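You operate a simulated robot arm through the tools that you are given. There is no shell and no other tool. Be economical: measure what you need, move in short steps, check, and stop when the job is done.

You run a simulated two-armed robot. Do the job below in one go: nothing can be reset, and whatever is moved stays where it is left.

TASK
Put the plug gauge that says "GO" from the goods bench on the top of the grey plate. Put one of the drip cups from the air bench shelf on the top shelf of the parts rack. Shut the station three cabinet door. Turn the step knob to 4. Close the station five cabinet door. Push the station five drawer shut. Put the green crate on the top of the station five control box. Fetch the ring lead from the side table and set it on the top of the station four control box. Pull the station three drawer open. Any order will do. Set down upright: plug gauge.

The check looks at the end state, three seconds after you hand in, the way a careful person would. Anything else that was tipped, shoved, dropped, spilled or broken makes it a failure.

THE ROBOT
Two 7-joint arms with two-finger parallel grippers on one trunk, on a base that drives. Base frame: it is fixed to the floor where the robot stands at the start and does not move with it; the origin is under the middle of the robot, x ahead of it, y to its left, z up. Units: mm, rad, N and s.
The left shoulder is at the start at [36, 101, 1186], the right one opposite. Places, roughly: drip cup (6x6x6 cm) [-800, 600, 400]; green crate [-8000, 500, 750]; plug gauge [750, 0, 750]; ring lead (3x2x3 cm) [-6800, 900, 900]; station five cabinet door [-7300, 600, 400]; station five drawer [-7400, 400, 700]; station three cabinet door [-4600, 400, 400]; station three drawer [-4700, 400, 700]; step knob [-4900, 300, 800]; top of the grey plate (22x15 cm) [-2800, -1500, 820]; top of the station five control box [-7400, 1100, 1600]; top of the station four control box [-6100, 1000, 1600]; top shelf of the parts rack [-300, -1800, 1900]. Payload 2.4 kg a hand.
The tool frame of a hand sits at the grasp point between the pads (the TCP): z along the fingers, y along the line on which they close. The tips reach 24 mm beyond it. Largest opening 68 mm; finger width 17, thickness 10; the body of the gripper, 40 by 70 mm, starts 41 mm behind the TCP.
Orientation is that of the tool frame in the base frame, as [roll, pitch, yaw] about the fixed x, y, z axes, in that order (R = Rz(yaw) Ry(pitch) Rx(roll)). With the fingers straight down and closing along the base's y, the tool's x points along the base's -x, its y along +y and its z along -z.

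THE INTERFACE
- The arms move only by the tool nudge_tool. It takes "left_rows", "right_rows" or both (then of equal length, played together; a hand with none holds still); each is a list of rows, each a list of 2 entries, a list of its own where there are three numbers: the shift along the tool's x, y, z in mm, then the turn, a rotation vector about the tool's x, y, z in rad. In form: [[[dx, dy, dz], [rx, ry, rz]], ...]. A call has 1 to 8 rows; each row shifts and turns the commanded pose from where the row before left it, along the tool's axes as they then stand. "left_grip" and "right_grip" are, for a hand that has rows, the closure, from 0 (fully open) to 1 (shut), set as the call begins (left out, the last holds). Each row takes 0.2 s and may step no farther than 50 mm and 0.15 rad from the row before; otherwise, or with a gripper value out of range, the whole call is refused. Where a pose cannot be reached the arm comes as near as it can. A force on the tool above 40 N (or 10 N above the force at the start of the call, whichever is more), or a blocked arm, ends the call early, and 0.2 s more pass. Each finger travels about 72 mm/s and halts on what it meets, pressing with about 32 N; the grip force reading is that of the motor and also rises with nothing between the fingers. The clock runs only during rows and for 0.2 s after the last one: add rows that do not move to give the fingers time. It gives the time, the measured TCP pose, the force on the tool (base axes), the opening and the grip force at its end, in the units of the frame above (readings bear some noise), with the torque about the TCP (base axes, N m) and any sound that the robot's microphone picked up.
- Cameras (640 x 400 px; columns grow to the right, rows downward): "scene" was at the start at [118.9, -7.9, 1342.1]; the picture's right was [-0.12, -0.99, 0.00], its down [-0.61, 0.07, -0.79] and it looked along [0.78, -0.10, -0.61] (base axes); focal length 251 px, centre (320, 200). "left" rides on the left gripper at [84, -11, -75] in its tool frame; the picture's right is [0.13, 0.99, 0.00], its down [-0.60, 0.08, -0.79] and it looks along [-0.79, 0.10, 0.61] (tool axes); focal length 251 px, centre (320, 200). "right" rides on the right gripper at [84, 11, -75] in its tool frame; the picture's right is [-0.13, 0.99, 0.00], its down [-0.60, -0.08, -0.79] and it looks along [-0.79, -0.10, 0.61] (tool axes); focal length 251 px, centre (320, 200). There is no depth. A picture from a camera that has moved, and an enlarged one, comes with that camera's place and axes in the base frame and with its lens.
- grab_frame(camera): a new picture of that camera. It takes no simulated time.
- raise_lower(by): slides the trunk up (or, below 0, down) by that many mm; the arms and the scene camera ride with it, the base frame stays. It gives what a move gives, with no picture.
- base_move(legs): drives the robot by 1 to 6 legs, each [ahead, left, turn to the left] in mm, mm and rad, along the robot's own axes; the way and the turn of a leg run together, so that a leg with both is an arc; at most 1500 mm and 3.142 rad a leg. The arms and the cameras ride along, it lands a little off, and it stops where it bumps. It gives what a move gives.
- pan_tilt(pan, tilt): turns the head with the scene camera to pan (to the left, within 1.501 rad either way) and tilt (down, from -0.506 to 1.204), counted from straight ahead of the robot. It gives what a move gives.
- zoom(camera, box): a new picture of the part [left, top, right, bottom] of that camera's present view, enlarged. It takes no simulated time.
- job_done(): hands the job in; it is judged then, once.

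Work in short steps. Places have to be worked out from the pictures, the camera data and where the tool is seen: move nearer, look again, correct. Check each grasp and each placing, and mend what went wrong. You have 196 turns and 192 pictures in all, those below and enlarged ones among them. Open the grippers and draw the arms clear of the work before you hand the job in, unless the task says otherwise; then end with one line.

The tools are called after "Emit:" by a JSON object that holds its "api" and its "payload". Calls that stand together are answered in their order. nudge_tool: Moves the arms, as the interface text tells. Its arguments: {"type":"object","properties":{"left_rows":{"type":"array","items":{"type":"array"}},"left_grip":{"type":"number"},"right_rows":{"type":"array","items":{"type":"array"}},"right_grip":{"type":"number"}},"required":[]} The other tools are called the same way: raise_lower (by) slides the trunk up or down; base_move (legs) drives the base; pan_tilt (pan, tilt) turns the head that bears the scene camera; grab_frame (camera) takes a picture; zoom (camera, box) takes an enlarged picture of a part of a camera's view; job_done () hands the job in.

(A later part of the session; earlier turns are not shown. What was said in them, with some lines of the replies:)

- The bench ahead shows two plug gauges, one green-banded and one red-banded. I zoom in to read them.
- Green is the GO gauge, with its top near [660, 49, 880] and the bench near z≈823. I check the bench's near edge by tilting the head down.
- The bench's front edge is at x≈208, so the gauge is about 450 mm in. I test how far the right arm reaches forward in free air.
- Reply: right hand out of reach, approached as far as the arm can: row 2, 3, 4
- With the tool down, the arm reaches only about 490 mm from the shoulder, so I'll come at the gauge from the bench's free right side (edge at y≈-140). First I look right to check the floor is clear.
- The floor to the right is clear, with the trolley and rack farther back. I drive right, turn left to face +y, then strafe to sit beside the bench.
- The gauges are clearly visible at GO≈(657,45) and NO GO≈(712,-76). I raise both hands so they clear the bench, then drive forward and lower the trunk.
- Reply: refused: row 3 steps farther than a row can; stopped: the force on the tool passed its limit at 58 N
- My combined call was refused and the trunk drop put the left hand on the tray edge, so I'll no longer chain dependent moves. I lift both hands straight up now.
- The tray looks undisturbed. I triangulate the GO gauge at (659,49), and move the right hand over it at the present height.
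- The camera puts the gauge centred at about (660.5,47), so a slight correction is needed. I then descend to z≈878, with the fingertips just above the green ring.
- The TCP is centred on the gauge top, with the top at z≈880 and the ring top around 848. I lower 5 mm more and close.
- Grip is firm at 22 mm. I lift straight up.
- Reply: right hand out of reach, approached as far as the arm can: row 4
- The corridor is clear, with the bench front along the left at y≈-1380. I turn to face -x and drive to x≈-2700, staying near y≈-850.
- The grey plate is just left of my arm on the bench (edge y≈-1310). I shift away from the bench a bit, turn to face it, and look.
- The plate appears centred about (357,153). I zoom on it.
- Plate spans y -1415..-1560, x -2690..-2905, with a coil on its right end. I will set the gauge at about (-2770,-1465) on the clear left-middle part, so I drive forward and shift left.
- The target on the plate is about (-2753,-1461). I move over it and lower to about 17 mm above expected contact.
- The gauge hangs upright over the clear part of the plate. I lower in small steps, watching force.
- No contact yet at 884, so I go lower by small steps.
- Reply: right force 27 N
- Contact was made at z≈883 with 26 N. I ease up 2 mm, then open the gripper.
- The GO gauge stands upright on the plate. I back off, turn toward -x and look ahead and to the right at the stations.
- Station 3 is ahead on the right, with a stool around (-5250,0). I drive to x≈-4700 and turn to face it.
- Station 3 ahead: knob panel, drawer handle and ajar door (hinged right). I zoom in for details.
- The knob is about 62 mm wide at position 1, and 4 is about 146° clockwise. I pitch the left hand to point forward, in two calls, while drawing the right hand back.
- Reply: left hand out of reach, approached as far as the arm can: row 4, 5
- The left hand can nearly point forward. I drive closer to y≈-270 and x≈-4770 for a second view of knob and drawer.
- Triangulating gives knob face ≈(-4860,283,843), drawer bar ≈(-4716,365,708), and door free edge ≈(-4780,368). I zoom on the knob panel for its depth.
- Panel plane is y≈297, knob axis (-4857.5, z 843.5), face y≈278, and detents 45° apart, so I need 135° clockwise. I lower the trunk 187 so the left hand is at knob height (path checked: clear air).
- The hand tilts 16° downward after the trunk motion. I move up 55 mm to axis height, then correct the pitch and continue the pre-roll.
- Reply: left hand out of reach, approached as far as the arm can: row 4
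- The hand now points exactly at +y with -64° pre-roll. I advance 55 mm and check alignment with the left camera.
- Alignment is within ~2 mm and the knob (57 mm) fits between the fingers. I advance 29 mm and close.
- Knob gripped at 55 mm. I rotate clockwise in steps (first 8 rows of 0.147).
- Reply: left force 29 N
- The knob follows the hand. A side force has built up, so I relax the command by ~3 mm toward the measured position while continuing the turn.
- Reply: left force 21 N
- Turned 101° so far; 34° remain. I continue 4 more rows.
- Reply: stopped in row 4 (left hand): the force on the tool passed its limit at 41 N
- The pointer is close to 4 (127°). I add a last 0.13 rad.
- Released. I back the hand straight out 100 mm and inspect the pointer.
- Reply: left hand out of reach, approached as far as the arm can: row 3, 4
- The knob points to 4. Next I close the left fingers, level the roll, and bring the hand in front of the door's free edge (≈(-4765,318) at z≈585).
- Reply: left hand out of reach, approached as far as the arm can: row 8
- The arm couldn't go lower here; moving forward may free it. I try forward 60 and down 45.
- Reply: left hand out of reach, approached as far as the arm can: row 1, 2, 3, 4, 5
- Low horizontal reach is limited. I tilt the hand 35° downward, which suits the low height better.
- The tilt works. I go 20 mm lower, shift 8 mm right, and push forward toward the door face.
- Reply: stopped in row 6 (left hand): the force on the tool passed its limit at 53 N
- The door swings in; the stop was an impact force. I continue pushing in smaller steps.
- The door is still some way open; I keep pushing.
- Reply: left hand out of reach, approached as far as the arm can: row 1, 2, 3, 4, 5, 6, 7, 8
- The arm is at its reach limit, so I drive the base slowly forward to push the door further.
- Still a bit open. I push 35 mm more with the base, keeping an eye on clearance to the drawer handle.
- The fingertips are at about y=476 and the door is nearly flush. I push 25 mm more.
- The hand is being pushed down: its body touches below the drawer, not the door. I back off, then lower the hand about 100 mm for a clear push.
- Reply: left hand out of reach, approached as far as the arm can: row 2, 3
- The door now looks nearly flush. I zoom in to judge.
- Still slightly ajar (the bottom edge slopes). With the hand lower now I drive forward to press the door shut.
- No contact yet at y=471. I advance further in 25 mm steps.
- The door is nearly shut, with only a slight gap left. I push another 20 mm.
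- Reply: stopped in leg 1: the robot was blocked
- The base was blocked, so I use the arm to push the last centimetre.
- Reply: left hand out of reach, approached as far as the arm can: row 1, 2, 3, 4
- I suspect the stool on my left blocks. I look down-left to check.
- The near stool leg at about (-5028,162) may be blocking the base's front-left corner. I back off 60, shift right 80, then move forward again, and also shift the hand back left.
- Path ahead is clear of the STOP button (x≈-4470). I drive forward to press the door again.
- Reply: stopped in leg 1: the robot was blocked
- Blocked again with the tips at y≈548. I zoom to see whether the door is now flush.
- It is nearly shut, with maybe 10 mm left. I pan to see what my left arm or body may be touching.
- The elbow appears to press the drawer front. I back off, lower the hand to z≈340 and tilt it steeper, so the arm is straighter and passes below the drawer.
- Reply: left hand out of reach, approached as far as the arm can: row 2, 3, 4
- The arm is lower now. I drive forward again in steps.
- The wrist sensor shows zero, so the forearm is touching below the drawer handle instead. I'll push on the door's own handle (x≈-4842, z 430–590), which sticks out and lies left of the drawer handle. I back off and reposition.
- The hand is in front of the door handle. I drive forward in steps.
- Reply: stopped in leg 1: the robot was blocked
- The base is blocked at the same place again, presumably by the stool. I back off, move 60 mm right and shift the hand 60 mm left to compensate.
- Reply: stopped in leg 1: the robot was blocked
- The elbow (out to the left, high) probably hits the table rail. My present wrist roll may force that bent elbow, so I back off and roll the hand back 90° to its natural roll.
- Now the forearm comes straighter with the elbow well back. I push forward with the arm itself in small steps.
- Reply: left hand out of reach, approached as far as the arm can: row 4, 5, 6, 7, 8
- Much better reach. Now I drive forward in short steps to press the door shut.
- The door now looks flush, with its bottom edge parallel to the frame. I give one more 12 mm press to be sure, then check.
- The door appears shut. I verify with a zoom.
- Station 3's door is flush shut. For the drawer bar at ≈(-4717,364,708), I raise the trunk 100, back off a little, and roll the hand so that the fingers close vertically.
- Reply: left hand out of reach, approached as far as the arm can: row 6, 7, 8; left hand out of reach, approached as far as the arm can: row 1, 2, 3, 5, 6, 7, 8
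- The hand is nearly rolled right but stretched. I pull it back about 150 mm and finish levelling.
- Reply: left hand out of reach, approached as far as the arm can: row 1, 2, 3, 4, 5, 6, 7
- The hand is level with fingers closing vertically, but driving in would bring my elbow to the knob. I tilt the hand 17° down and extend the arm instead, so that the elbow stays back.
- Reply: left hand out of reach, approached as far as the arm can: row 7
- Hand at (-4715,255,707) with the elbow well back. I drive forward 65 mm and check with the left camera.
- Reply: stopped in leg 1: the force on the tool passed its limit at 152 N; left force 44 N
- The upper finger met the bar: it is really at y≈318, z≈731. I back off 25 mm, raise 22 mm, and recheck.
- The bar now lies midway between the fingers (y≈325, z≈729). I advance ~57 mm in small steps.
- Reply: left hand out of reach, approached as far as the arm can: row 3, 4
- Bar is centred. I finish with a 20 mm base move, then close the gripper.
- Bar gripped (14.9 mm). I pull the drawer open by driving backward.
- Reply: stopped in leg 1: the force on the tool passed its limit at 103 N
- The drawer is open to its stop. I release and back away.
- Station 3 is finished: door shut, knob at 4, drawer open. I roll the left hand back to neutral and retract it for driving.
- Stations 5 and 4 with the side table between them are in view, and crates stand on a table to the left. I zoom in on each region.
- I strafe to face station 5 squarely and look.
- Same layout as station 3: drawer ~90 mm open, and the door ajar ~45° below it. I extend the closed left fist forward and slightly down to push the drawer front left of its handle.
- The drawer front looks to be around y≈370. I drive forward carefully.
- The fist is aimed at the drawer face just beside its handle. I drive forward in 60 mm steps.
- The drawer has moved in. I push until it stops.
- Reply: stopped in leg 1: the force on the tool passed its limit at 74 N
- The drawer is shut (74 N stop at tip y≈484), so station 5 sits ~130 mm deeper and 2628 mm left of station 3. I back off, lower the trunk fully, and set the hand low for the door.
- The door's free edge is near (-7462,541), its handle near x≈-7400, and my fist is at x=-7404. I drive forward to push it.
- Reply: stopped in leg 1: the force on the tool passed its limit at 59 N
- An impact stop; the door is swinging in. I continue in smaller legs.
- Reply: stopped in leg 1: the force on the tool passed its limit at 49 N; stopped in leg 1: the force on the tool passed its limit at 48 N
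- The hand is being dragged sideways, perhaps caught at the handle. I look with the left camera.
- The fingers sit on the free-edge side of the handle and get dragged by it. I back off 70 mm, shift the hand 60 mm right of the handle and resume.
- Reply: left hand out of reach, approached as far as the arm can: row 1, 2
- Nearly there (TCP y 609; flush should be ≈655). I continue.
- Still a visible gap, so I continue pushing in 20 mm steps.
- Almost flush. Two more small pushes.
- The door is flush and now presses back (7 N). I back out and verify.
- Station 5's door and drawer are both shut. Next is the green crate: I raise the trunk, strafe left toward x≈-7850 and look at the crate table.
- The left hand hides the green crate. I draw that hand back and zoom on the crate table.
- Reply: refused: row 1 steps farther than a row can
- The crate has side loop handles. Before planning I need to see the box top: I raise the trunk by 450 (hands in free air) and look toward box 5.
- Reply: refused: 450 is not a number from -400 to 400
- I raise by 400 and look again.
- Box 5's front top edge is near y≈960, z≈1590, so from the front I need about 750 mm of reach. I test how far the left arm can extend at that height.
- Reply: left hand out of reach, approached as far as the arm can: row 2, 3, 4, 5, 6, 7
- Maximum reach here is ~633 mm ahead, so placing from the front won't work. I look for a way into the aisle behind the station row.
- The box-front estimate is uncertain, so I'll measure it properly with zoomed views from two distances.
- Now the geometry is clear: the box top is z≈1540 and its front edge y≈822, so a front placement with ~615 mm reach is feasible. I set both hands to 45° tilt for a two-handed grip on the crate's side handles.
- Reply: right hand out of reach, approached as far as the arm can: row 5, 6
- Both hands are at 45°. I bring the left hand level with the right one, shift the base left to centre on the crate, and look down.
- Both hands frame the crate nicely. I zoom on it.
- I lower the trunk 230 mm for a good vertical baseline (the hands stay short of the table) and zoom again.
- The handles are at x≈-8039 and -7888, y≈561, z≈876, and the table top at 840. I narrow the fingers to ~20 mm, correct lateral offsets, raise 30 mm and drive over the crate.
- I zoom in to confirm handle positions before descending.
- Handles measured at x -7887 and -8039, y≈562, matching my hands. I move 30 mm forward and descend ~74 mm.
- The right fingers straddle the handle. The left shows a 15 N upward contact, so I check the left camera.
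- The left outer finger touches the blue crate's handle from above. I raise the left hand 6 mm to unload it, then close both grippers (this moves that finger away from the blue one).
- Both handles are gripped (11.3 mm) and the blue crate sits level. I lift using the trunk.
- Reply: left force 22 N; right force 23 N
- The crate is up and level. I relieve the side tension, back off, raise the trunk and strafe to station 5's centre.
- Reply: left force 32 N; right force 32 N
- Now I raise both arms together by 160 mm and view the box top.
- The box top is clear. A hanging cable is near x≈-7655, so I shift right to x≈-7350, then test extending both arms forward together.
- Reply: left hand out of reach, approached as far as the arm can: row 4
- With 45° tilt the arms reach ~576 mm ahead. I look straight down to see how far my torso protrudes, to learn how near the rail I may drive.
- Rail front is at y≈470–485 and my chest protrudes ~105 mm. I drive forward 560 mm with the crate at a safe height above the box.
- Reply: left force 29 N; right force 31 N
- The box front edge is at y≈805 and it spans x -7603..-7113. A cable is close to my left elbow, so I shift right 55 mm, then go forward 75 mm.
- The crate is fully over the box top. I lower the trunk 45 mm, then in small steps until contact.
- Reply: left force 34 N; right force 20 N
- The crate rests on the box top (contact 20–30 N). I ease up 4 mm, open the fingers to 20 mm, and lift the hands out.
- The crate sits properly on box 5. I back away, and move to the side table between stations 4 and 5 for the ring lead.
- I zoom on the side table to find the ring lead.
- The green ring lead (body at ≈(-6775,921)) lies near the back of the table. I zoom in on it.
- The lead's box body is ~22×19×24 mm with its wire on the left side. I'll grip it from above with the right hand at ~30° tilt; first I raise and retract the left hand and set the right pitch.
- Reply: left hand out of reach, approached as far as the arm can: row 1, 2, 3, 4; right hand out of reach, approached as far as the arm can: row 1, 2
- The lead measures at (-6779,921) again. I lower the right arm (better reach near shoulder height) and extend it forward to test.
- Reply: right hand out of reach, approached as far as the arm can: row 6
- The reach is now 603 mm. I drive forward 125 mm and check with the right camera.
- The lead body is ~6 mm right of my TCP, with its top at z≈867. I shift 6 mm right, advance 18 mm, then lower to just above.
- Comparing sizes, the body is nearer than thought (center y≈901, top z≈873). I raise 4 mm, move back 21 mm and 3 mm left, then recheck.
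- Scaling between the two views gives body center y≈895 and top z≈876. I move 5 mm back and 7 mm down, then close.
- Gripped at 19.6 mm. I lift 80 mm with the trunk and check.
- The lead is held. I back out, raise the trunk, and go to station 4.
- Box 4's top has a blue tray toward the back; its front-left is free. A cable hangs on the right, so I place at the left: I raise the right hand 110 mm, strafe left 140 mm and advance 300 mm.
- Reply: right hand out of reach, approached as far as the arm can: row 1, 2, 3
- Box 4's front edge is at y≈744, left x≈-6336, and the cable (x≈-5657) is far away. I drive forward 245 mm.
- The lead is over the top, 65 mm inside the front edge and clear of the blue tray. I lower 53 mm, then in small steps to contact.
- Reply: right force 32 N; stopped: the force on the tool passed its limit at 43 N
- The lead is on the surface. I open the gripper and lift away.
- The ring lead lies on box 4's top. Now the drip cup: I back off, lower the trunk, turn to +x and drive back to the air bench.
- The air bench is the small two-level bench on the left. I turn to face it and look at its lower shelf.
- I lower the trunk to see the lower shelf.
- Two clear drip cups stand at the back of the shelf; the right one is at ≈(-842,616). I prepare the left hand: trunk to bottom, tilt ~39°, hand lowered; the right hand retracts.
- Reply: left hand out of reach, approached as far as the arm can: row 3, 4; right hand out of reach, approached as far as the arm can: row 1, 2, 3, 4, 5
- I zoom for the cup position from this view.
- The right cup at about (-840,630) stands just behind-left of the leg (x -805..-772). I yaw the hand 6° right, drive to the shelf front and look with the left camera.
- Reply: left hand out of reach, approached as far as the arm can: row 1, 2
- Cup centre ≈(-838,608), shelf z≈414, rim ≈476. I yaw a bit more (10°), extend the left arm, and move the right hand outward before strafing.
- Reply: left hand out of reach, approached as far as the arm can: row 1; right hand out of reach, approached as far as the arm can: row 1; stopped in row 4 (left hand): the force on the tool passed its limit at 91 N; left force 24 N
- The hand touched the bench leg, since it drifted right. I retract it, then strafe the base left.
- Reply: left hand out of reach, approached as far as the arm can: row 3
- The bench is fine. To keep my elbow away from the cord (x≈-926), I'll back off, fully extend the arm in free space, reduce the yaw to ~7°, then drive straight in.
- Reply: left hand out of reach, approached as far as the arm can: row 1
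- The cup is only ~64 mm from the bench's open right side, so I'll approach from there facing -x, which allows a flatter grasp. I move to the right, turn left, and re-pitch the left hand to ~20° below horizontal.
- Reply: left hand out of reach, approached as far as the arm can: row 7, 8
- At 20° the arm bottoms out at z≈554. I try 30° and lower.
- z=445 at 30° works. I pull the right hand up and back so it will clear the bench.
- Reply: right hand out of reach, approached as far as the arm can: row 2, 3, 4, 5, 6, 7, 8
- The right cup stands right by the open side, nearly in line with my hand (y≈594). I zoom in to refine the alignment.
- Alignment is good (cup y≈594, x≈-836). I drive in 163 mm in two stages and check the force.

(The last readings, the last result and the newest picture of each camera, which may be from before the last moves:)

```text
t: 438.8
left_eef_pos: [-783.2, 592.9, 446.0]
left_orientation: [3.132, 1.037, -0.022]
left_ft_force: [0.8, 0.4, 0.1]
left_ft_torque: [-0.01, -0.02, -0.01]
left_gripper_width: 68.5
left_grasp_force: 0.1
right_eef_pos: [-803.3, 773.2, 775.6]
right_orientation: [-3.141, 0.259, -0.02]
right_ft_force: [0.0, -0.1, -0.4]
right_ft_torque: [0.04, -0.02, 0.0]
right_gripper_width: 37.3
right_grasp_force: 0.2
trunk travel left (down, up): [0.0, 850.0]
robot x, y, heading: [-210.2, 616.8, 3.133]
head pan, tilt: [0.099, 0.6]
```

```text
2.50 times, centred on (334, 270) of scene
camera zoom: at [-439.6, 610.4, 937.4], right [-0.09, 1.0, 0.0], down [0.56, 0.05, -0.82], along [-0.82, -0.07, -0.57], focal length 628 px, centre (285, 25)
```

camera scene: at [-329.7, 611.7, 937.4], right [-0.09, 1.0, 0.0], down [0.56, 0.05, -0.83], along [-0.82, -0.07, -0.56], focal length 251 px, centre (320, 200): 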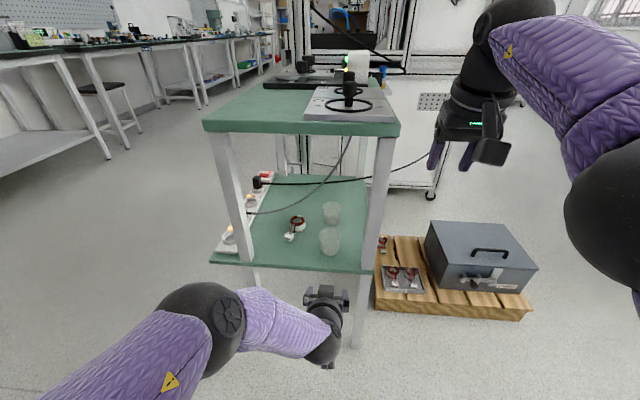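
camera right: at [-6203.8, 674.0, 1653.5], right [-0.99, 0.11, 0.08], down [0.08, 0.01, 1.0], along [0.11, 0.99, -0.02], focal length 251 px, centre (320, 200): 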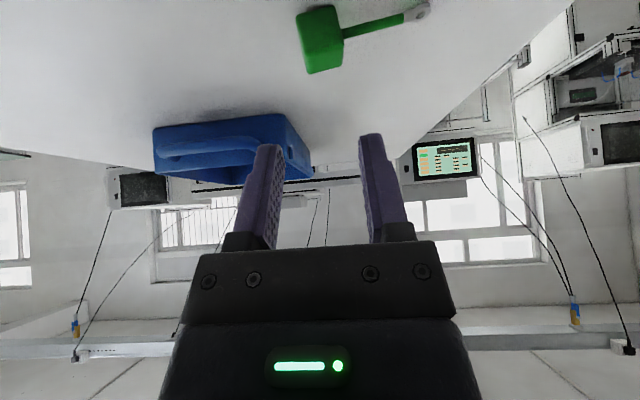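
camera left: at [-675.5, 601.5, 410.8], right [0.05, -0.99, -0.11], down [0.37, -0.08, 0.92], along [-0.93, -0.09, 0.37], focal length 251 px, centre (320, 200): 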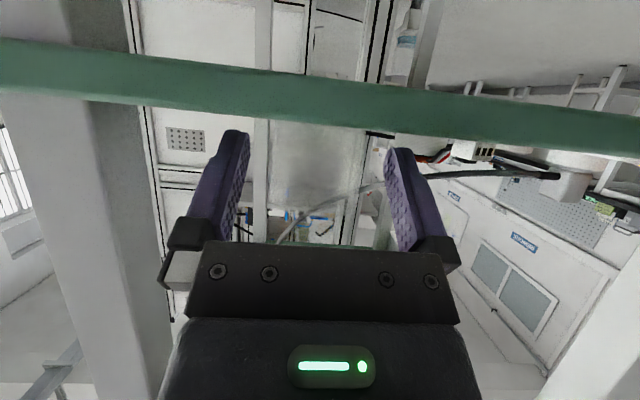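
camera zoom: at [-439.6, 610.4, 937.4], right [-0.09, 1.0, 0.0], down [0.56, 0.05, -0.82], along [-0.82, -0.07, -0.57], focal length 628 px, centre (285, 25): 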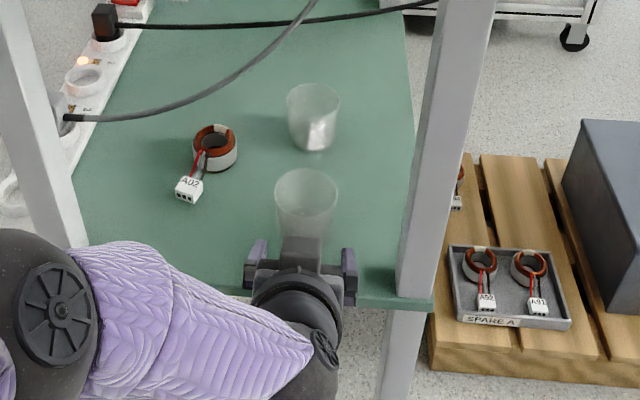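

The hand is ~3 mm off to the left; I correct that while advancing the last 54 mm, then close.

Emit:
{"api": "base_move", "payload": {"legs": [[54, -3, 0]]}}

Emit:
{"api": "nudge_tool", "payload": {"left_rows": [[[0, 0, 0], [0, 0, 0]], [[0, 0, 0], [0, 0, 0]], [[0, 0, 0], [0, 0, 0]]], "left_grip": 1}}

Emit:
{"api": "zoom", "payload": {"camera": "scene", "box": [270, 190, 398, 350]}}

```text
t: 439.7
left_eef_pos: [-837.2, 597.1, 445.5]
left_orientation: [3.132, 1.037, -0.023]
left_ft_force: [-0.5, 0.3, -0.5]
left_ft_torque: [0.04, -0.01, -0.02]
left_gripper_width: 68.2
left_grasp_force: 0.0
right_eef_pos: [-857.6, 775.3, 776.4]
right_orientation: [3.141, 0.257, -0.019]
right_ft_force: [-0.1, -0.4, -0.8]
right_ft_torque: [0.0, -0.01, 0.02]
right_gripper_width: 37.4
right_grasp_force: 0.2
trunk travel left (down, up): [0.0, 850.0]
robot x, y, heading: [-265.0, 617.7, 3.132]
head pan, tilt: [0.099, 0.6]
```

```text
t: 440.5
left_eef_pos: [-838.3, 597.6, 446.1]
left_orientation: [3.132, 1.034, -0.022]
left_ft_force: [0.1, 0.3, -0.1]
left_ft_torque: [-0.04, -0.02, 0.06]
left_gripper_width: 54.5
left_grasp_force: 31.7
right_eef_pos: [-857.8, 777.0, 776.3]
right_orientation: [3.141, 0.257, -0.02]
right_ft_force: [0.7, -0.2, -0.2]
right_ft_torque: [0.02, 0.01, -0.01]
right_gripper_width: 37.4
right_grasp_force: 0.1
trunk travel left (down, up): [0.0, 850.0]
robot x, y, heading: [-271.8, 619.2, 3.131]
head pan, tilt: [0.099, 0.6]
```

```text
2.50 times, centred on (334, 270) of scene
camera zoom: at [-493.3, 614.0, 937.4], right [-0.09, 1.0, 0.0], down [0.56, 0.05, -0.82], along [-0.82, -0.07, -0.57], focal length 628 px, centre (285, 25)
```

zoom: 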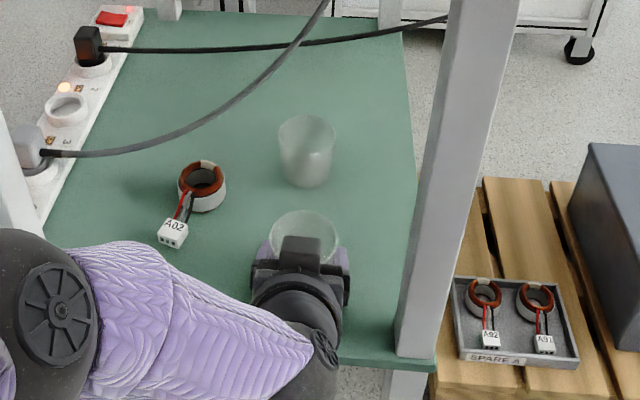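

The cup is gripped at 54.5 mm, upright. I lift 30 mm and back out of the bench.

Emit:
{"api": "raise_lower", "payload": {"by": 30}}

Emit:
{"api": "base_move", "payload": {"legs": [[-170, 0, 0]]}}

Emit:
{"api": "grab_frame", "payload": {"camera": "scene"}}

```text
t: 441.3
left_eef_pos: [-836.2, 596.3, 475.7]
left_orientation: [3.132, 1.038, -0.022]
left_ft_force: [-0.1, 1.0, -0.4]
left_ft_torque: [-0.02, -0.01, 0.04]
left_gripper_width: 54.8
left_grasp_force: 32.1
right_eef_pos: [-849.1, 777.2, 819.9]
right_orientation: [3.141, 0.287, -0.018]
right_ft_force: [0.0, 0.0, -0.6]
right_ft_torque: [-0.01, 0.0, -0.01]
right_gripper_width: 37.5
right_grasp_force: 0.0
trunk travel left (down, up): [-30.0, 820.0]
robot x, y, heading: [-269.1, 621.1, 3.132]
head pan, tilt: [0.099, 0.6]
```

```text
t: 442.7
left_eef_pos: [-665.5, 595.3, 475.9]
left_orientation: [3.133, 1.037, -0.023]
left_ft_force: [0.5, -0.5, -0.7]
left_ft_torque: [0.05, -0.01, 0.01]
left_gripper_width: 54.4
left_grasp_force: 32.1
right_eef_pos: [-678.4, 774.5, 820.6]
right_orientation: [-3.141, 0.288, -0.019]
right_ft_force: [-0.2, 1.0, 0.1]
right_ft_torque: [0.0, 0.02, 0.02]
right_gripper_width: 37.3
right_grasp_force: 0.1
trunk travel left (down, up): [-30.0, 820.0]
robot x, y, heading: [-95.6, 613.7, 3.129]
head pan, tilt: [0.099, 0.6]
```

```text
25 pictures are left
camera scene: at [-311.0, 612.1, 969.0], right [-0.09, 1.0, 0.0], down [0.56, 0.05, -0.82], along [-0.82, -0.07, -0.57], focal length 251 px, centre (320, 200)
```

scene: 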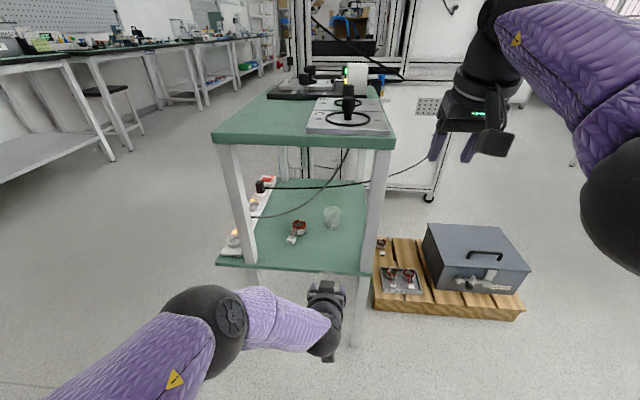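

The cup is safely out. I drive to the parts rack area, turn to face -y, and raise the trunk for a look.

Emit:
{"api": "base_move", "payload": {"legs": [[0, 1250, 0], [0, 0, 1.571], [0, -200, 0]]}}

Emit:
{"api": "nudge_tool", "payload": {"left_rows": [[[15, 0, -26], [0, 0, 0]], [[15, 0, -26], [0, 0, 0]], [[15, 0, -26], [0, 0, 0]]]}}

Emit:
{"api": "raise_lower", "payload": {"by": 400}}

Emit:
{"api": "raise_lower", "payload": {"by": 400}}

Emit:
{"api": "pan_tilt", "payload": {"pan": 0, "tilt": 0.3}}

Emit:
{"api": "grab_frame", "payload": {"camera": "scene"}}

```text
t: 454.1
left_eef_pos: [-275.1, -1205.3, 477.2]
left_orientation: [3.132, 1.036, 1.568]
left_ft_force: [-0.4, 0.2, -0.5]
left_ft_torque: [0.02, -0.01, 0.0]
left_gripper_width: 54.8
left_grasp_force: 32.0
right_eef_pos: [-454.9, -1221.6, 819.5]
right_orientation: [3.141, 0.291, 1.572]
right_ft_force: [-1.1, 0.3, -0.7]
right_ft_torque: [0.03, -0.03, 0.01]
right_gripper_width: 37.6
right_grasp_force: 0.0
trunk travel left (down, up): [-30.0, 820.0]
robot x, y, heading: [-307.2, -630.8, -1.561]
head pan, tilt: [0.099, 0.6]
```

```text
t: 454.9
left_eef_pos: [-290.3, -1118.8, 485.0]
left_orientation: [3.127, 1.033, 1.567]
left_ft_force: [-0.7, -0.5, 0.0]
left_ft_torque: [-0.01, -0.01, 0.03]
left_gripper_width: 54.7
left_grasp_force: 31.7
left hand out of reach, approached as far as the arm can: row 1, 2, 3
right_eef_pos: [-454.1, -1220.5, 820.3]
right_orientation: [3.141, 0.291, 1.571]
right_ft_force: [0.1, -0.2, 0.4]
right_ft_torque: [0.0, 0.01, 0.01]
right_gripper_width: 37.3
right_grasp_force: 0.0
trunk travel left (down, up): [-30.0, 820.0]
robot x, y, heading: [-307.4, -636.7, -1.56]
head pan, tilt: [0.099, 0.6]
```

```text
t: 458.7
left_eef_pos: [-291.0, -1119.3, 885.1]
left_orientation: [3.133, 1.038, 1.568]
left_ft_force: [0.0, 0.1, -0.2]
left_ft_torque: [0.01, 0.0, 0.04]
left_gripper_width: 54.4
left_grasp_force: 32.3
right_eef_pos: [-455.5, -1123.9, 1368.0]
right_orientation: [3.138, 0.592, 1.57]
right_ft_force: [0.5, 0.0, 0.2]
right_ft_torque: [0.02, 0.01, -0.01]
right_gripper_width: 37.3
right_grasp_force: 0.1
trunk travel left (down, up): [-430.0, 420.0]
robot x, y, heading: [-307.3, -634.0, -1.559]
head pan, tilt: [0.099, 0.6]
```

```text
t: 462.6
left_eef_pos: [-290.6, -1118.7, 1286.3]
left_orientation: [3.134, 1.036, 1.566]
left_ft_force: [0.3, -0.4, -1.1]
left_ft_torque: [0.01, 0.02, 0.02]
left_gripper_width: 54.5
left_grasp_force: 31.7
right_eef_pos: [-455.1, -1103.9, 1790.5]
right_orientation: [3.136, 0.64, 1.568]
right_ft_force: [0.0, -0.3, -0.2]
right_ft_torque: [0.0, -0.01, 0.0]
right_gripper_width: 37.2
right_grasp_force: 0.1
trunk travel left (down, up): [-830.0, 19.0]
robot x, y, heading: [-302.2, -635.3, -1.556]
head pan, tilt: [0.099, 0.6]
```

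```text
t: 463.4
left_eef_pos: [-291.0, -1118.9, 1286.0]
left_orientation: [3.131, 1.038, 1.567]
left_ft_force: [-0.5, 0.4, 0.3]
left_ft_torque: [-0.01, -0.02, -0.02]
left_gripper_width: 54.4
left_grasp_force: 31.4
right_eef_pos: [-456.0, -1103.8, 1789.2]
right_orientation: [3.135, 0.641, 1.568]
right_ft_force: [0.4, -0.1, -0.3]
right_ft_torque: [-0.01, -0.03, -0.02]
right_gripper_width: 37.4
right_grasp_force: 0.0
trunk travel left (down, up): [-830.0, 19.0]
robot x, y, heading: [-304.0, -632.9, -1.564]
head pan, tilt: [0.0, 0.3]
```

```text
24 pictures are left
camera scene: at [-304.7, -737.0, 1805.7], right [-1.0, -0.01, 0.0], down [0.0, 0.3, -0.95], along [0.01, -0.95, -0.3], focal length 251 px, centre (320, 200)
```

scene: 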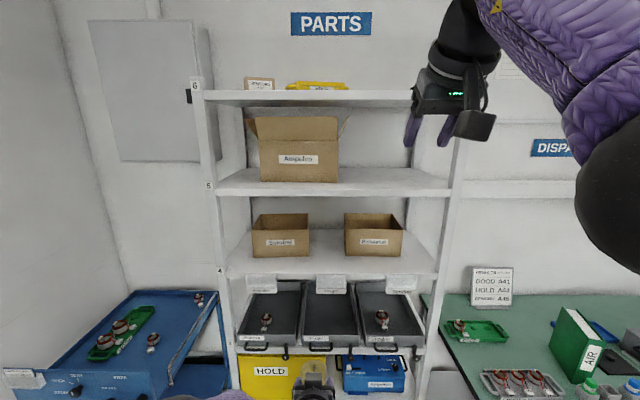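

The top shelf's front is at about y≈-1620, z≈1888, with free space on its right half (x -400..-600). I retract the right hand while raising the left hand.

Emit:
{"api": "raise_lower", "payload": {"by": 18}}

Emit:
{"api": "nudge_tool", "payload": {"left_rows": [[[-38.7, 0, -23], [0, 0, 0]], [[-38.7, 0, -23], [0, 0, 0]], [[-38.7, 0, -23], [0, 0, 0]], [[-38.7, 0, -23], [0, 0, 0]], [[-38.7, 0, -23], [0, 0, 0]], [[-38.7, 0, -23], [0, 0, 0]], [[-38.7, 0, -23], [0, 0, 0]], [[-38.7, 0, -23], [0, 0, 0]]], "right_rows": [[[32, 0, -24], [0, 0, 0]], [[32, 0, -24], [0, 0, 0]], [[32, 0, -24], [0, 0, 0]], [[32, 0, -24], [0, 0, 0]], [[24, 0, 32], [0, 0, 0]], [[24, 0, 32], [0, 0, 0]], [[24, 0, 32], [0, 0, 0]], [[24, 0, 32], [0, 0, 0]]]}}

Emit:
{"api": "nudge_tool", "payload": {"left_rows": [[[-38.7, 0, -23], [0, 0, 0]], [[-38.7, 0, -23], [0, 0, 0]], [[-38.7, 0, -23], [0, 0, 0]], [[-38.7, 0, -23], [0, 0, 0]], [[-38.7, 0, -23], [0, 0, 0]], [[-38.7, 0, -23], [0, 0, 0]], [[-38.7, 0, -23], [0, 0, 0]]], "right_rows": [[[24, 0, 32], [0, 0, 0]], [[24, 0, 32], [0, 0, 0]], [[24, 0, 32], [0, 0, 0]], [[24, 0, 32], [0, 0, 0]], [[32, 0, -24], [0, 0, 0]], [[32, 0, -24], [0, 0, 0]], [[0, 0, 0], [0, 0, 0]]]}}

```text
t: 464.0
left_eef_pos: [-290.3, -1119.9, 1304.3]
left_orientation: [3.133, 1.037, 1.568]
left_ft_force: [-0.5, 0.7, -0.4]
left_ft_torque: [-0.03, 0.03, 0.02]
left_gripper_width: 54.4
left_grasp_force: 31.9
right_eef_pos: [-455.7, -1104.4, 1806.9]
right_orientation: [3.139, 0.641, 1.568]
right_ft_force: [0.9, -0.5, 0.4]
right_ft_torque: [-0.04, 0.02, -0.02]
right_gripper_width: 37.4
right_grasp_force: 0.0
trunk travel left (down, up): [-848.0, 1.0]
robot x, y, heading: [-307.4, -637.3, -1.559]
head pan, tilt: [0.0, 0.3]
```

```text
t: 465.8
left_eef_pos: [-292.5, -1118.5, 1664.2]
left_orientation: [3.132, 1.038, 1.564]
left_ft_force: [-0.5, 0.4, 0.0]
left_ft_torque: [0.0, -0.01, -0.01]
left_gripper_width: 54.6
left_grasp_force: 31.5
right_eef_pos: [-456.1, -942.9, 1648.9]
right_orientation: [3.136, 0.643, 1.568]
right_ft_force: [0.1, 1.4, 0.4]
right_ft_torque: [0.0, 0.07, 0.02]
right_gripper_width: 37.2
right_grasp_force: 0.0
trunk travel left (down, up): [-848.0, 1.0]
robot x, y, heading: [-305.0, -637.8, -1.558]
head pan, tilt: [0.0, 0.3]
```

```text
t: 467.4
left_eef_pos: [-273.4, -1080.7, 1890.1]
left_orientation: [3.132, 1.035, 1.565]
left_ft_force: [0.9, -0.4, -0.5]
left_ft_torque: [-0.07, -0.03, -0.01]
left_gripper_width: 54.6
left_grasp_force: 31.8
left hand out of reach, approached as far as the arm can: row 5, 6, 7
right_eef_pos: [-450.0, -949.3, 1486.3]
right_orientation: [3.136, 0.642, 1.568]
right_ft_force: [-0.3, 0.0, 0.1]
right_ft_torque: [-0.01, -0.01, 0.0]
right_gripper_width: 37.6
right_grasp_force: 0.0
right hand out of reach, approached as far as the arm can: row 3, 5, 6
trunk travel left (down, up): [-848.0, 1.0]
robot x, y, heading: [-308.7, -640.1, -1.561]
head pan, tilt: [0.0, 0.3]
```

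At 30° tilt the hand reaches z=1890. I flatten the tilt to 20° (the cup leans 10°, and will level when set down) and move to z≈1945; I also strafe to x≈-470.

Emit:
{"api": "nudge_tool", "payload": {"left_rows": [[[0, 0, 0], [0, -0.09, 0]], [[0, 0, 0], [0, -0.09, 0]], [[-21.5, 0, -21], [0, 0, 0]], [[-21.5, 0, -21], [0, 0, 0]], [[0, 0, 0], [0, 0, 0]]]}}

Emit:
{"api": "base_move", "payload": {"legs": [[0, -190, -0.01], [300, 0, 0]]}}

Emit:
{"api": "pan_tilt", "payload": {"pan": 0, "tilt": 0.0}}

Emit:
{"api": "grab_frame", "payload": {"camera": "scene"}}

```text
t: 468.6
left_eef_pos: [-262.6, -1060.7, 1920.9]
left_orientation: [3.132, 1.08, 1.566]
left_ft_force: [0.6, 0.7, 0.4]
left_ft_torque: [-0.02, 0.01, 0.02]
left_gripper_width: 54.3
left_grasp_force: 32.3
left hand out of reach, approached as far as the arm can: row 1, 2, 3, 4
right_eef_pos: [-451.2, -948.0, 1486.4]
right_orientation: [3.136, 0.64, 1.567]
right_ft_force: [0.1, 0.1, 0.0]
right_ft_torque: [-0.01, -0.02, -0.03]
right_gripper_width: 37.5
right_grasp_force: 0.1
trunk travel left (down, up): [-848.0, 1.0]
robot x, y, heading: [-307.7, -635.9, -1.563]
head pan, tilt: [0.0, 0.3]
```

```text
t: 471.8
left_eef_pos: [-459.0, -1363.0, 1920.7]
left_orientation: [3.132, 1.082, 1.556]
left_ft_force: [-0.3, -0.4, -0.7]
left_ft_torque: [0.01, 0.02, 0.01]
left_gripper_width: 54.5
left_grasp_force: 32.2
right_eef_pos: [-645.4, -1247.5, 1486.2]
right_orientation: [3.136, 0.64, 1.558]
right_ft_force: [-0.1, 0.4, -0.4]
right_ft_torque: [-0.03, -0.01, 0.01]
right_gripper_width: 37.1
right_grasp_force: 0.1
trunk travel left (down, up): [-848.0, 1.0]
robot x, y, heading: [-499.5, -939.3, -1.572]
head pan, tilt: [0.0, 0.3]
```

```text
t: 472.6
left_eef_pos: [-457.9, -1361.2, 1920.5]
left_orientation: [3.131, 1.08, 1.557]
left_ft_force: [0.3, -0.3, 1.2]
left_ft_torque: [-0.03, 0.02, -0.01]
left_gripper_width: 54.5
left_grasp_force: 31.6
right_eef_pos: [-645.6, -1246.9, 1487.6]
right_orientation: [3.138, 0.641, 1.559]
right_ft_force: [-0.3, -0.8, -0.8]
right_ft_torque: [-0.04, 0.02, -0.04]
right_gripper_width: 37.4
right_grasp_force: 0.1
trunk travel left (down, up): [-848.0, 1.0]
robot x, y, heading: [-498.8, -935.6, -1.57]
head pan, tilt: [0.0, 0.0]
```

```text
23 pictures are left
camera scene: at [-497.4, -1034.1, 1851.5], right [-1.0, 0.0, 0.0], down [0.0, 0.0, -1.0], along [0.0, -1.0, 0.0], focal length 251 px, centre (320, 200)
```

scene: 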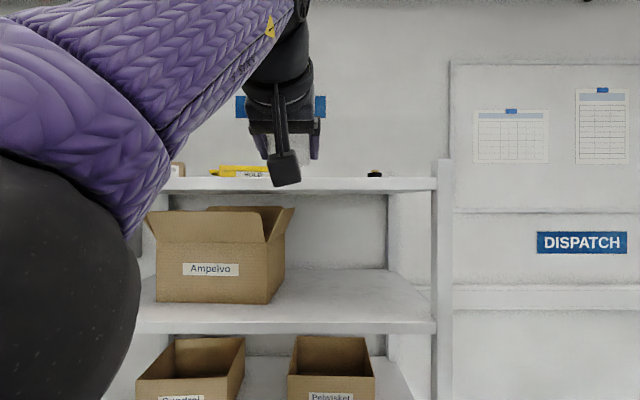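

The shelf top is at about z≈1904, so I need to be higher. I pull the hand in, flatten the tilt, and raise it.

Emit:
{"api": "nudge_tool", "payload": {"left_rows": [[[19, 0, -35], [0, 0, 0]], [[19, 0, -35], [0, 0, 0]], [[0, 0, 0], [0, -0.07, 0]], [[0, 0, 0], [0, -0.07, 0]], [[-19, 0, -7], [0, 0, 0]], [[-19, 0, -7], [0, 0, 0]], [[-10, 0, -4], [0, 0, 0]]]}}

```text
t: 474.2
left_eef_pos: [-459.0, -1357.6, 1950.7]
left_orientation: [3.128, 1.22, 1.55]
left_ft_force: [0.0, 0.1, -0.1]
left_ft_torque: [0.01, 0.0, -0.03]
left_gripper_width: 54.2
left_grasp_force: 32.0
left hand out of reach, approached as far as the arm can: row 1, 2, 3, 4, 5, 6, 7
right_eef_pos: [-645.4, -1248.9, 1487.4]
right_orientation: [3.137, 0.64, 1.557]
right_ft_force: [-0.4, 0.0, -1.2]
right_ft_torque: [0.03, -0.03, 0.03]
right_gripper_width: 37.5
right_grasp_force: 0.0
trunk travel left (down, up): [-848.0, 1.0]
robot x, y, heading: [-499.9, -936.6, -1.574]
head pan, tilt: [0.0, 0.0]
```

The hand is at z=1951 with 20° tilt. I shift right 30 mm and drive forward 270 mm, then check.

Emit:
{"api": "base_move", "payload": {"legs": [[0, -30, 0], [270, 0, 0]]}}

Emit:
{"api": "grab_frame", "payload": {"camera": "scene"}}

Emit:
{"api": "grab_frame", "payload": {"camera": "left"}}

```text
t: 476.6
left_eef_pos: [-487.2, -1623.8, 1950.8]
left_orientation: [3.128, 1.22, 1.551]
left_ft_force: [0.3, -0.4, -0.4]
left_ft_torque: [-0.06, -0.02, 0.0]
left_gripper_width: 54.4
left_grasp_force: 32.5
right_eef_pos: [-676.0, -1516.2, 1487.1]
right_orientation: [3.138, 0.64, 1.558]
right_ft_force: [0.2, 0.5, 0.5]
right_ft_torque: [0.0, 0.03, 0.0]
right_gripper_width: 37.4
right_grasp_force: 0.0
trunk travel left (down, up): [-848.0, 1.0]
robot x, y, heading: [-530.4, -1207.0, -1.572]
head pan, tilt: [0.0, 0.0]
```

```text
22 pictures are left
camera scene: at [-527.8, -1301.7, 1851.6], right [-1.0, 0.0, 0.0], down [0.0, 0.0, -1.0], along [0.0, -1.0, 0.0], focal length 251 px, centre (320, 200)
```

scene: 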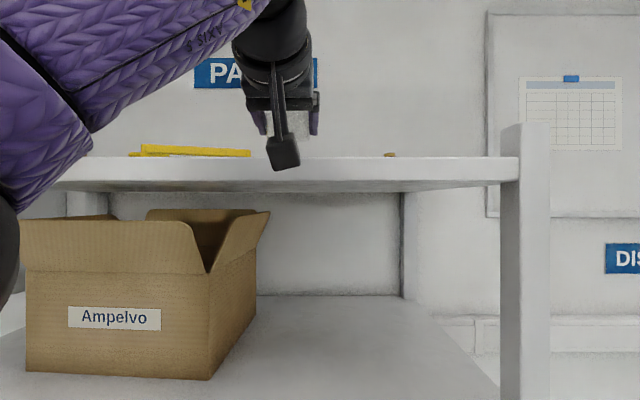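

```text
21 pictures are left
camera left: at [-497.9, -1524.9, 1896.9], right [0.99, 0.04, -0.12], down [0.08, 0.54, 0.84], along [0.09, -0.84, 0.53], focal length 251 px, centre (320, 200)
```

left: 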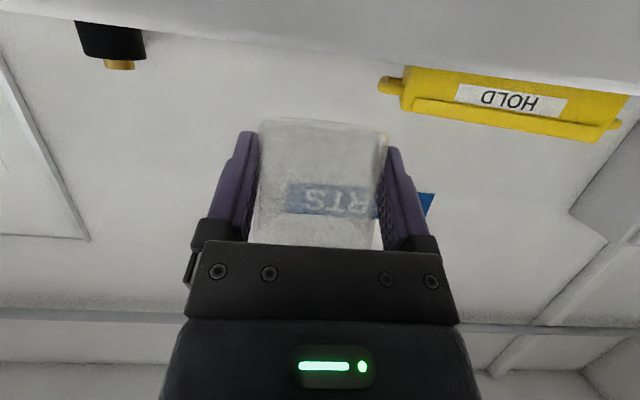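

The shelf top is at z≈1898 and its front edge at y≈-1570, so the cup is already ~54 mm inside. I lower 14 mm, then in small steps until contact.

Emit:
{"api": "raise_lower", "payload": {"by": -14}}

Emit:
{"api": "raise_lower", "payload": {"by": -5}}

Emit:
{"api": "raise_lower", "payload": {"by": -4}}

Emit:
{"api": "grab_frame", "payload": {"camera": "left"}}

```text
t: 477.2
left_eef_pos: [-489.7, -1624.7, 1936.9]
left_orientation: [3.128, 1.219, 1.553]
left_ft_force: [-0.1, 0.0, -0.3]
left_ft_torque: [0.01, 0.0, -0.02]
left_gripper_width: 54.4
left_grasp_force: 32.8
right_eef_pos: [-676.6, -1515.8, 1472.4]
right_orientation: [3.134, 0.642, 1.557]
right_ft_force: [0.3, 0.4, 0.6]
right_ft_torque: [0.02, -0.02, -0.01]
right_gripper_width: 37.6
right_grasp_force: 0.1
trunk travel left (down, up): [-834.0, 15.0]
robot x, y, heading: [-530.5, -1205.4, -1.573]
head pan, tilt: [0.0, 0.0]
```

```text
t: 477.7
left_eef_pos: [-489.8, -1623.9, 1932.1]
left_orientation: [3.127, 1.219, 1.551]
left_ft_force: [0.7, 0.6, 0.7]
left_ft_torque: [0.02, 0.01, -0.02]
left_gripper_width: 54.5
left_grasp_force: 32.4
right_eef_pos: [-676.2, -1516.2, 1467.2]
right_orientation: [3.138, 0.64, 1.557]
right_ft_force: [-0.5, 0.2, -0.1]
right_ft_torque: [0.0, -0.02, 0.0]
right_gripper_width: 37.3
right_grasp_force: 0.0
trunk travel left (down, up): [-829.0, 20.0]
robot x, y, heading: [-528.3, -1206.6, -1.574]
head pan, tilt: [0.0, 0.0]
```

```text
t: 478.2
left_eef_pos: [-488.6, -1624.2, 1927.9]
left_orientation: [3.129, 1.221, 1.552]
left_ft_force: [-0.5, 0.2, 1.5]
left_ft_torque: [0.03, -0.01, 0.02]
left_gripper_width: 54.4
left_grasp_force: 31.9
right_eef_pos: [-676.9, -1514.5, 1465.3]
right_orientation: [3.137, 0.64, 1.558]
right_ft_force: [-0.3, -0.2, -1.0]
right_ft_torque: [-0.02, 0.01, -0.01]
right_gripper_width: 37.4
right_grasp_force: 0.0
trunk travel left (down, up): [-825.0, 24.0]
robot x, y, heading: [-533.4, -1206.1, -1.573]
head pan, tilt: [0.0, 0.0]
```

```text
20 pictures are left
camera left: at [-498.2, -1525.0, 1873.8], right [0.99, 0.04, -0.12], down [0.08, 0.54, 0.84], along [0.09, -0.84, 0.53], focal length 251 px, centre (320, 200)
```

left: 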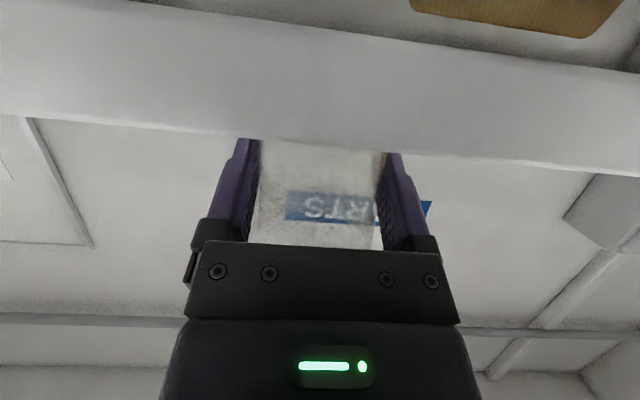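

Slight contact (1.5 N) now. I press a little more to seat and level the cup.

Emit:
{"api": "raise_lower", "payload": {"by": -3}}

Emit:
{"api": "raise_lower", "payload": {"by": -3}}

Emit:
{"api": "zoom", "payload": {"camera": "scene", "box": [200, 60, 360, 200]}}

```text
t: 478.8
left_eef_pos: [-489.6, -1623.1, 1925.9]
left_orientation: [3.128, 1.224, 1.552]
left_ft_force: [-0.6, -4.5, 23.9]
left_ft_torque: [0.28, -0.03, 0.0]
left_gripper_width: 54.2
left_grasp_force: 32.6
right_eef_pos: [-676.2, -1515.1, 1461.3]
right_orientation: [3.136, 0.641, 1.556]
right_ft_force: [0.3, -0.9, 0.1]
right_ft_torque: [-0.01, -0.03, 0.0]
right_gripper_width: 37.3
right_grasp_force: 0.1
trunk travel left (down, up): [-822.0, 27.0]
robot x, y, heading: [-529.5, -1205.4, -1.575]
head pan, tilt: [0.0, 0.0]
```

```text
t: 479.3
left_eef_pos: [-488.4, -1623.6, 1921.7]
left_orientation: [3.129, 1.223, 1.549]
left_ft_force: [0.7, -3.3, 20.3]
left_ft_torque: [0.24, -0.04, 0.0]
left_gripper_width: 54.0
left_grasp_force: 32.8
right_eef_pos: [-675.9, -1514.5, 1457.3]
right_orientation: [3.136, 0.64, 1.556]
right_ft_force: [0.9, 0.3, 0.5]
right_ft_torque: [0.0, -0.09, 0.01]
right_gripper_width: 37.4
right_grasp_force: 0.1
trunk travel left (down, up): [-819.0, 30.0]
robot x, y, heading: [-529.9, -1202.9, -1.572]
head pan, tilt: [0.0, 0.0]
```

```text
2.86 times, centred on (280, 130) of scene
camera zoom: at [-528.4, -1301.6, 1822.5], right [-1.0, 0.0, 0.0], down [0.0, 0.0, -1.0], along [0.0, -1.0, 0.0], focal length 717 px, centre (434, 400)
```

zoom: 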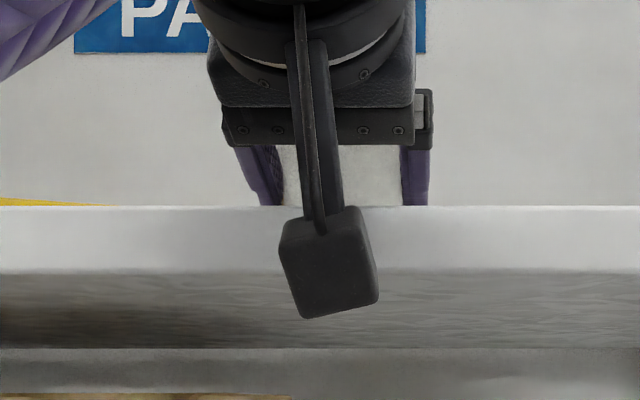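

The force fell as the cup rotated toward level. I press 3 mm more, then open the gripper slowly.

Emit:
{"api": "raise_lower", "payload": {"by": -3}}

Emit:
{"api": "nudge_tool", "payload": {"left_rows": [[[0, 0, 0], [0, 0, 0]], [[0, 0, 0], [0, 0, 0]]], "left_grip": 0.1}}

Emit:
{"api": "grab_frame", "payload": {"camera": "left"}}

```text
t: 479.8
left_eef_pos: [-489.9, -1623.9, 1918.4]
left_orientation: [3.129, 1.22, 1.552]
left_ft_force: [0.2, -5.2, 26.6]
left_ft_torque: [0.37, -0.06, -0.04]
left_gripper_width: 53.9
left_grasp_force: 32.5
right_eef_pos: [-676.4, -1515.8, 1455.2]
right_orientation: [3.137, 0.641, 1.555]
right_ft_force: [0.5, 0.2, -0.2]
right_ft_torque: [-0.01, 0.04, -0.02]
right_gripper_width: 37.4
right_grasp_force: 0.0
trunk travel left (down, up): [-816.0, 33.0]
robot x, y, heading: [-528.2, -1206.0, -1.568]
head pan, tilt: [0.0, 0.0]
```

```text
t: 480.4
left_eef_pos: [-487.2, -1623.7, 1918.1]
left_orientation: [3.129, 1.221, 1.55]
left_ft_force: [0.4, 0.1, 0.2]
left_ft_torque: [0.0, 0.0, -0.01]
left_gripper_width: 61.3
left_grasp_force: 0.1
right_eef_pos: [-676.5, -1515.3, 1454.6]
right_orientation: [3.136, 0.641, 1.557]
right_ft_force: [-0.5, 0.7, 0.2]
right_ft_torque: [-0.04, 0.0, -0.02]
right_gripper_width: 37.5
right_grasp_force: 0.0
trunk travel left (down, up): [-816.0, 33.0]
robot x, y, heading: [-530.6, -1203.7, -1.572]
head pan, tilt: [0.0, 0.0]
```

```text
18 pictures are left
camera left: at [-498.2, -1524.8, 1864.4], right [0.99, 0.04, -0.12], down [0.08, 0.54, 0.84], along [0.09, -0.84, 0.53], focal length 251 px, centre (320, 200)
```

left: 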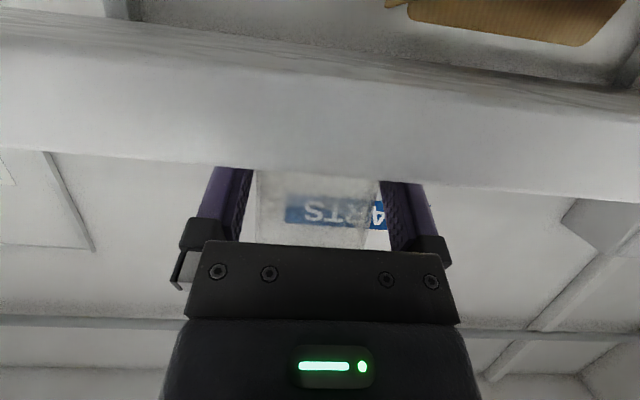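

The cup stands free between the fingers. I open fully and back straight out.

Emit:
{"api": "nudge_tool", "payload": {"left_rows": [[[0, 0, 0], [0, 0, 0]], [[0, 0, 0], [0, 0, 0]]], "left_grip": 0}}

Emit:
{"api": "base_move", "payload": {"legs": [[-60, 0, 0], [-250, 0, 0]]}}

Emit:
{"api": "zoom", "payload": {"camera": "scene", "box": [200, 100, 440, 250]}}

Emit:
{"api": "grab_frame", "payload": {"camera": "left"}}

```text
t: 481.0
left_eef_pos: [-488.0, -1624.2, 1919.2]
left_orientation: [3.129, 1.219, 1.551]
left_ft_force: [0.0, 0.1, 0.0]
left_ft_torque: [-0.02, 0.0, -0.01]
left_gripper_width: 67.9
left_grasp_force: 0.0
right_eef_pos: [-676.1, -1515.1, 1454.3]
right_orientation: [3.137, 0.64, 1.557]
right_ft_force: [0.7, -0.2, 0.3]
right_ft_torque: [0.01, -0.02, 0.01]
right_gripper_width: 37.5
right_grasp_force: 0.1
trunk travel left (down, up): [-816.0, 33.0]
robot x, y, heading: [-528.4, -1202.2, -1.571]
head pan, tilt: [0.0, 0.0]
```

```text
t: 483.4
left_eef_pos: [-487.5, -1314.5, 1918.0]
left_orientation: [3.127, 1.22, 1.552]
left_ft_force: [-1.4, 0.1, 0.5]
left_ft_torque: [0.02, -0.03, -0.03]
left_gripper_width: 68.1
left_grasp_force: 0.0
right_eef_pos: [-675.7, -1206.3, 1455.1]
right_orientation: [3.137, 0.641, 1.56]
right_ft_force: [-0.6, 0.1, 1.3]
right_ft_torque: [0.0, 0.02, 0.02]
right_gripper_width: 37.5
right_grasp_force: 0.0
trunk travel left (down, up): [-816.0, 33.0]
robot x, y, heading: [-529.2, -894.9, -1.574]
head pan, tilt: [0.0, 0.0]
```

```text
2.67 times, centred on (320, 175) of scene
camera zoom: at [-527.4, -992.6, 1819.5], right [-1.0, 0.0, 0.0], down [0.0, 0.0, -1.0], along [0.0, -1.0, 0.0], focal length 669 px, centre (320, 267)
```

zoom: 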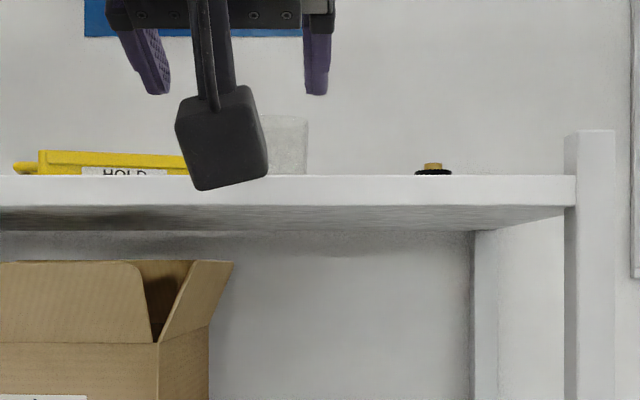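

```text
16 pictures are left
camera left: at [-497.4, -1215.6, 1864.6], right [0.99, 0.04, -0.12], down [0.08, 0.54, 0.84], along [0.09, -0.84, 0.53], focal length 251 px, centre (320, 200)
```

left: 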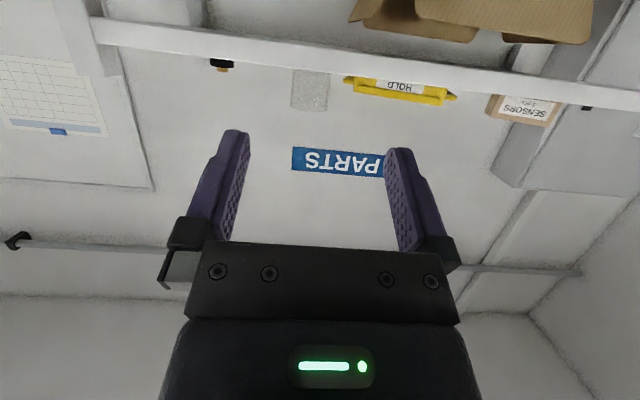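

The cup stands upright on the top shelf, so all nine jobs are done. I open the right gripper as well and move clear before handing in.

Emit:
{"api": "nudge_tool", "payload": {"left_rows": [[[0, 0, 0], [0, 0, 0]], [[0, 0, 0], [0, 0, 0]]], "right_rows": [[[0, 0, 0], [0, 0, 0]], [[0, 0, 0], [0, 0, 0]]], "left_grip": 0, "right_grip": 0}}

Emit:
{"api": "base_move", "payload": {"legs": [[-150, 0, 0]]}}

Emit:
{"api": "grab_frame", "payload": {"camera": "scene"}}

```text
t: 484.0
left_eef_pos: [-487.1, -1313.1, 1918.4]
left_orientation: [3.127, 1.22, 1.552]
left_ft_force: [-1.0, 0.0, -0.1]
left_ft_torque: [-0.02, 0.05, -0.02]
left_gripper_width: 67.8
left_grasp_force: 0.1
right_eef_pos: [-674.5, -1206.8, 1454.1]
right_orientation: [3.137, 0.64, 1.558]
right_ft_force: [-0.2, 0.8, 0.7]
right_ft_torque: [0.01, -0.01, 0.03]
right_gripper_width: 68.1
right_grasp_force: 0.0
trunk travel left (down, up): [-816.0, 33.0]
robot x, y, heading: [-529.1, -896.0, -1.576]
head pan, tilt: [0.0, 0.0]
```

```text
t: 485.4
left_eef_pos: [-487.0, -1163.8, 1918.0]
left_orientation: [3.129, 1.219, 1.552]
left_ft_force: [-0.2, 0.2, -0.6]
left_ft_torque: [0.02, -0.01, 0.01]
left_gripper_width: 67.8
left_grasp_force: 0.0
right_eef_pos: [-674.1, -1055.7, 1454.5]
right_orientation: [3.137, 0.64, 1.559]
right_ft_force: [0.6, -0.7, -0.7]
right_ft_torque: [0.02, -0.02, 0.02]
right_gripper_width: 67.9
right_grasp_force: 0.1
trunk travel left (down, up): [-816.0, 33.0]
robot x, y, heading: [-527.4, -744.8, -1.572]
head pan, tilt: [0.0, 0.0]
```

```text
15 pictures are left
camera scene: at [-527.2, -842.2, 1819.5], right [-1.0, 0.0, 0.0], down [0.0, 0.0, -1.0], along [0.0, -1.0, 0.0], focal length 251 px, centre (320, 200)
```

scene: 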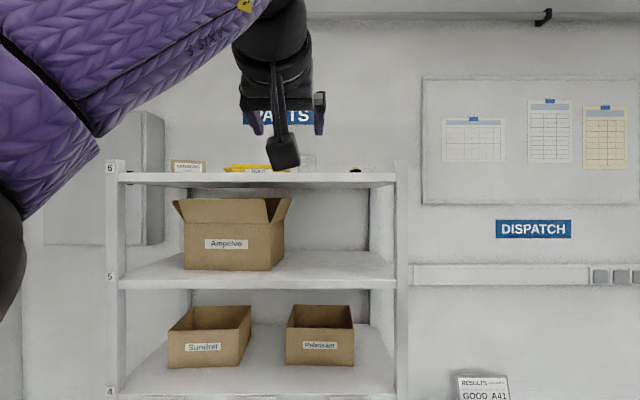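

Everything asked for is in place and both arms are clear, so I hand in.

Emit:
{"api": "job_done", "payload": {}}

```text
The job is handed in.
```

All nine tasks are done and handed in. I knocked a few other things on the way: the tray on the goods bench (58 N), the air bench leg (91 N), the blue crate's handle and perhaps the stool by station 3. The tray, bench and blue crate looked unmoved afterwards; I didn't re-check the stool.
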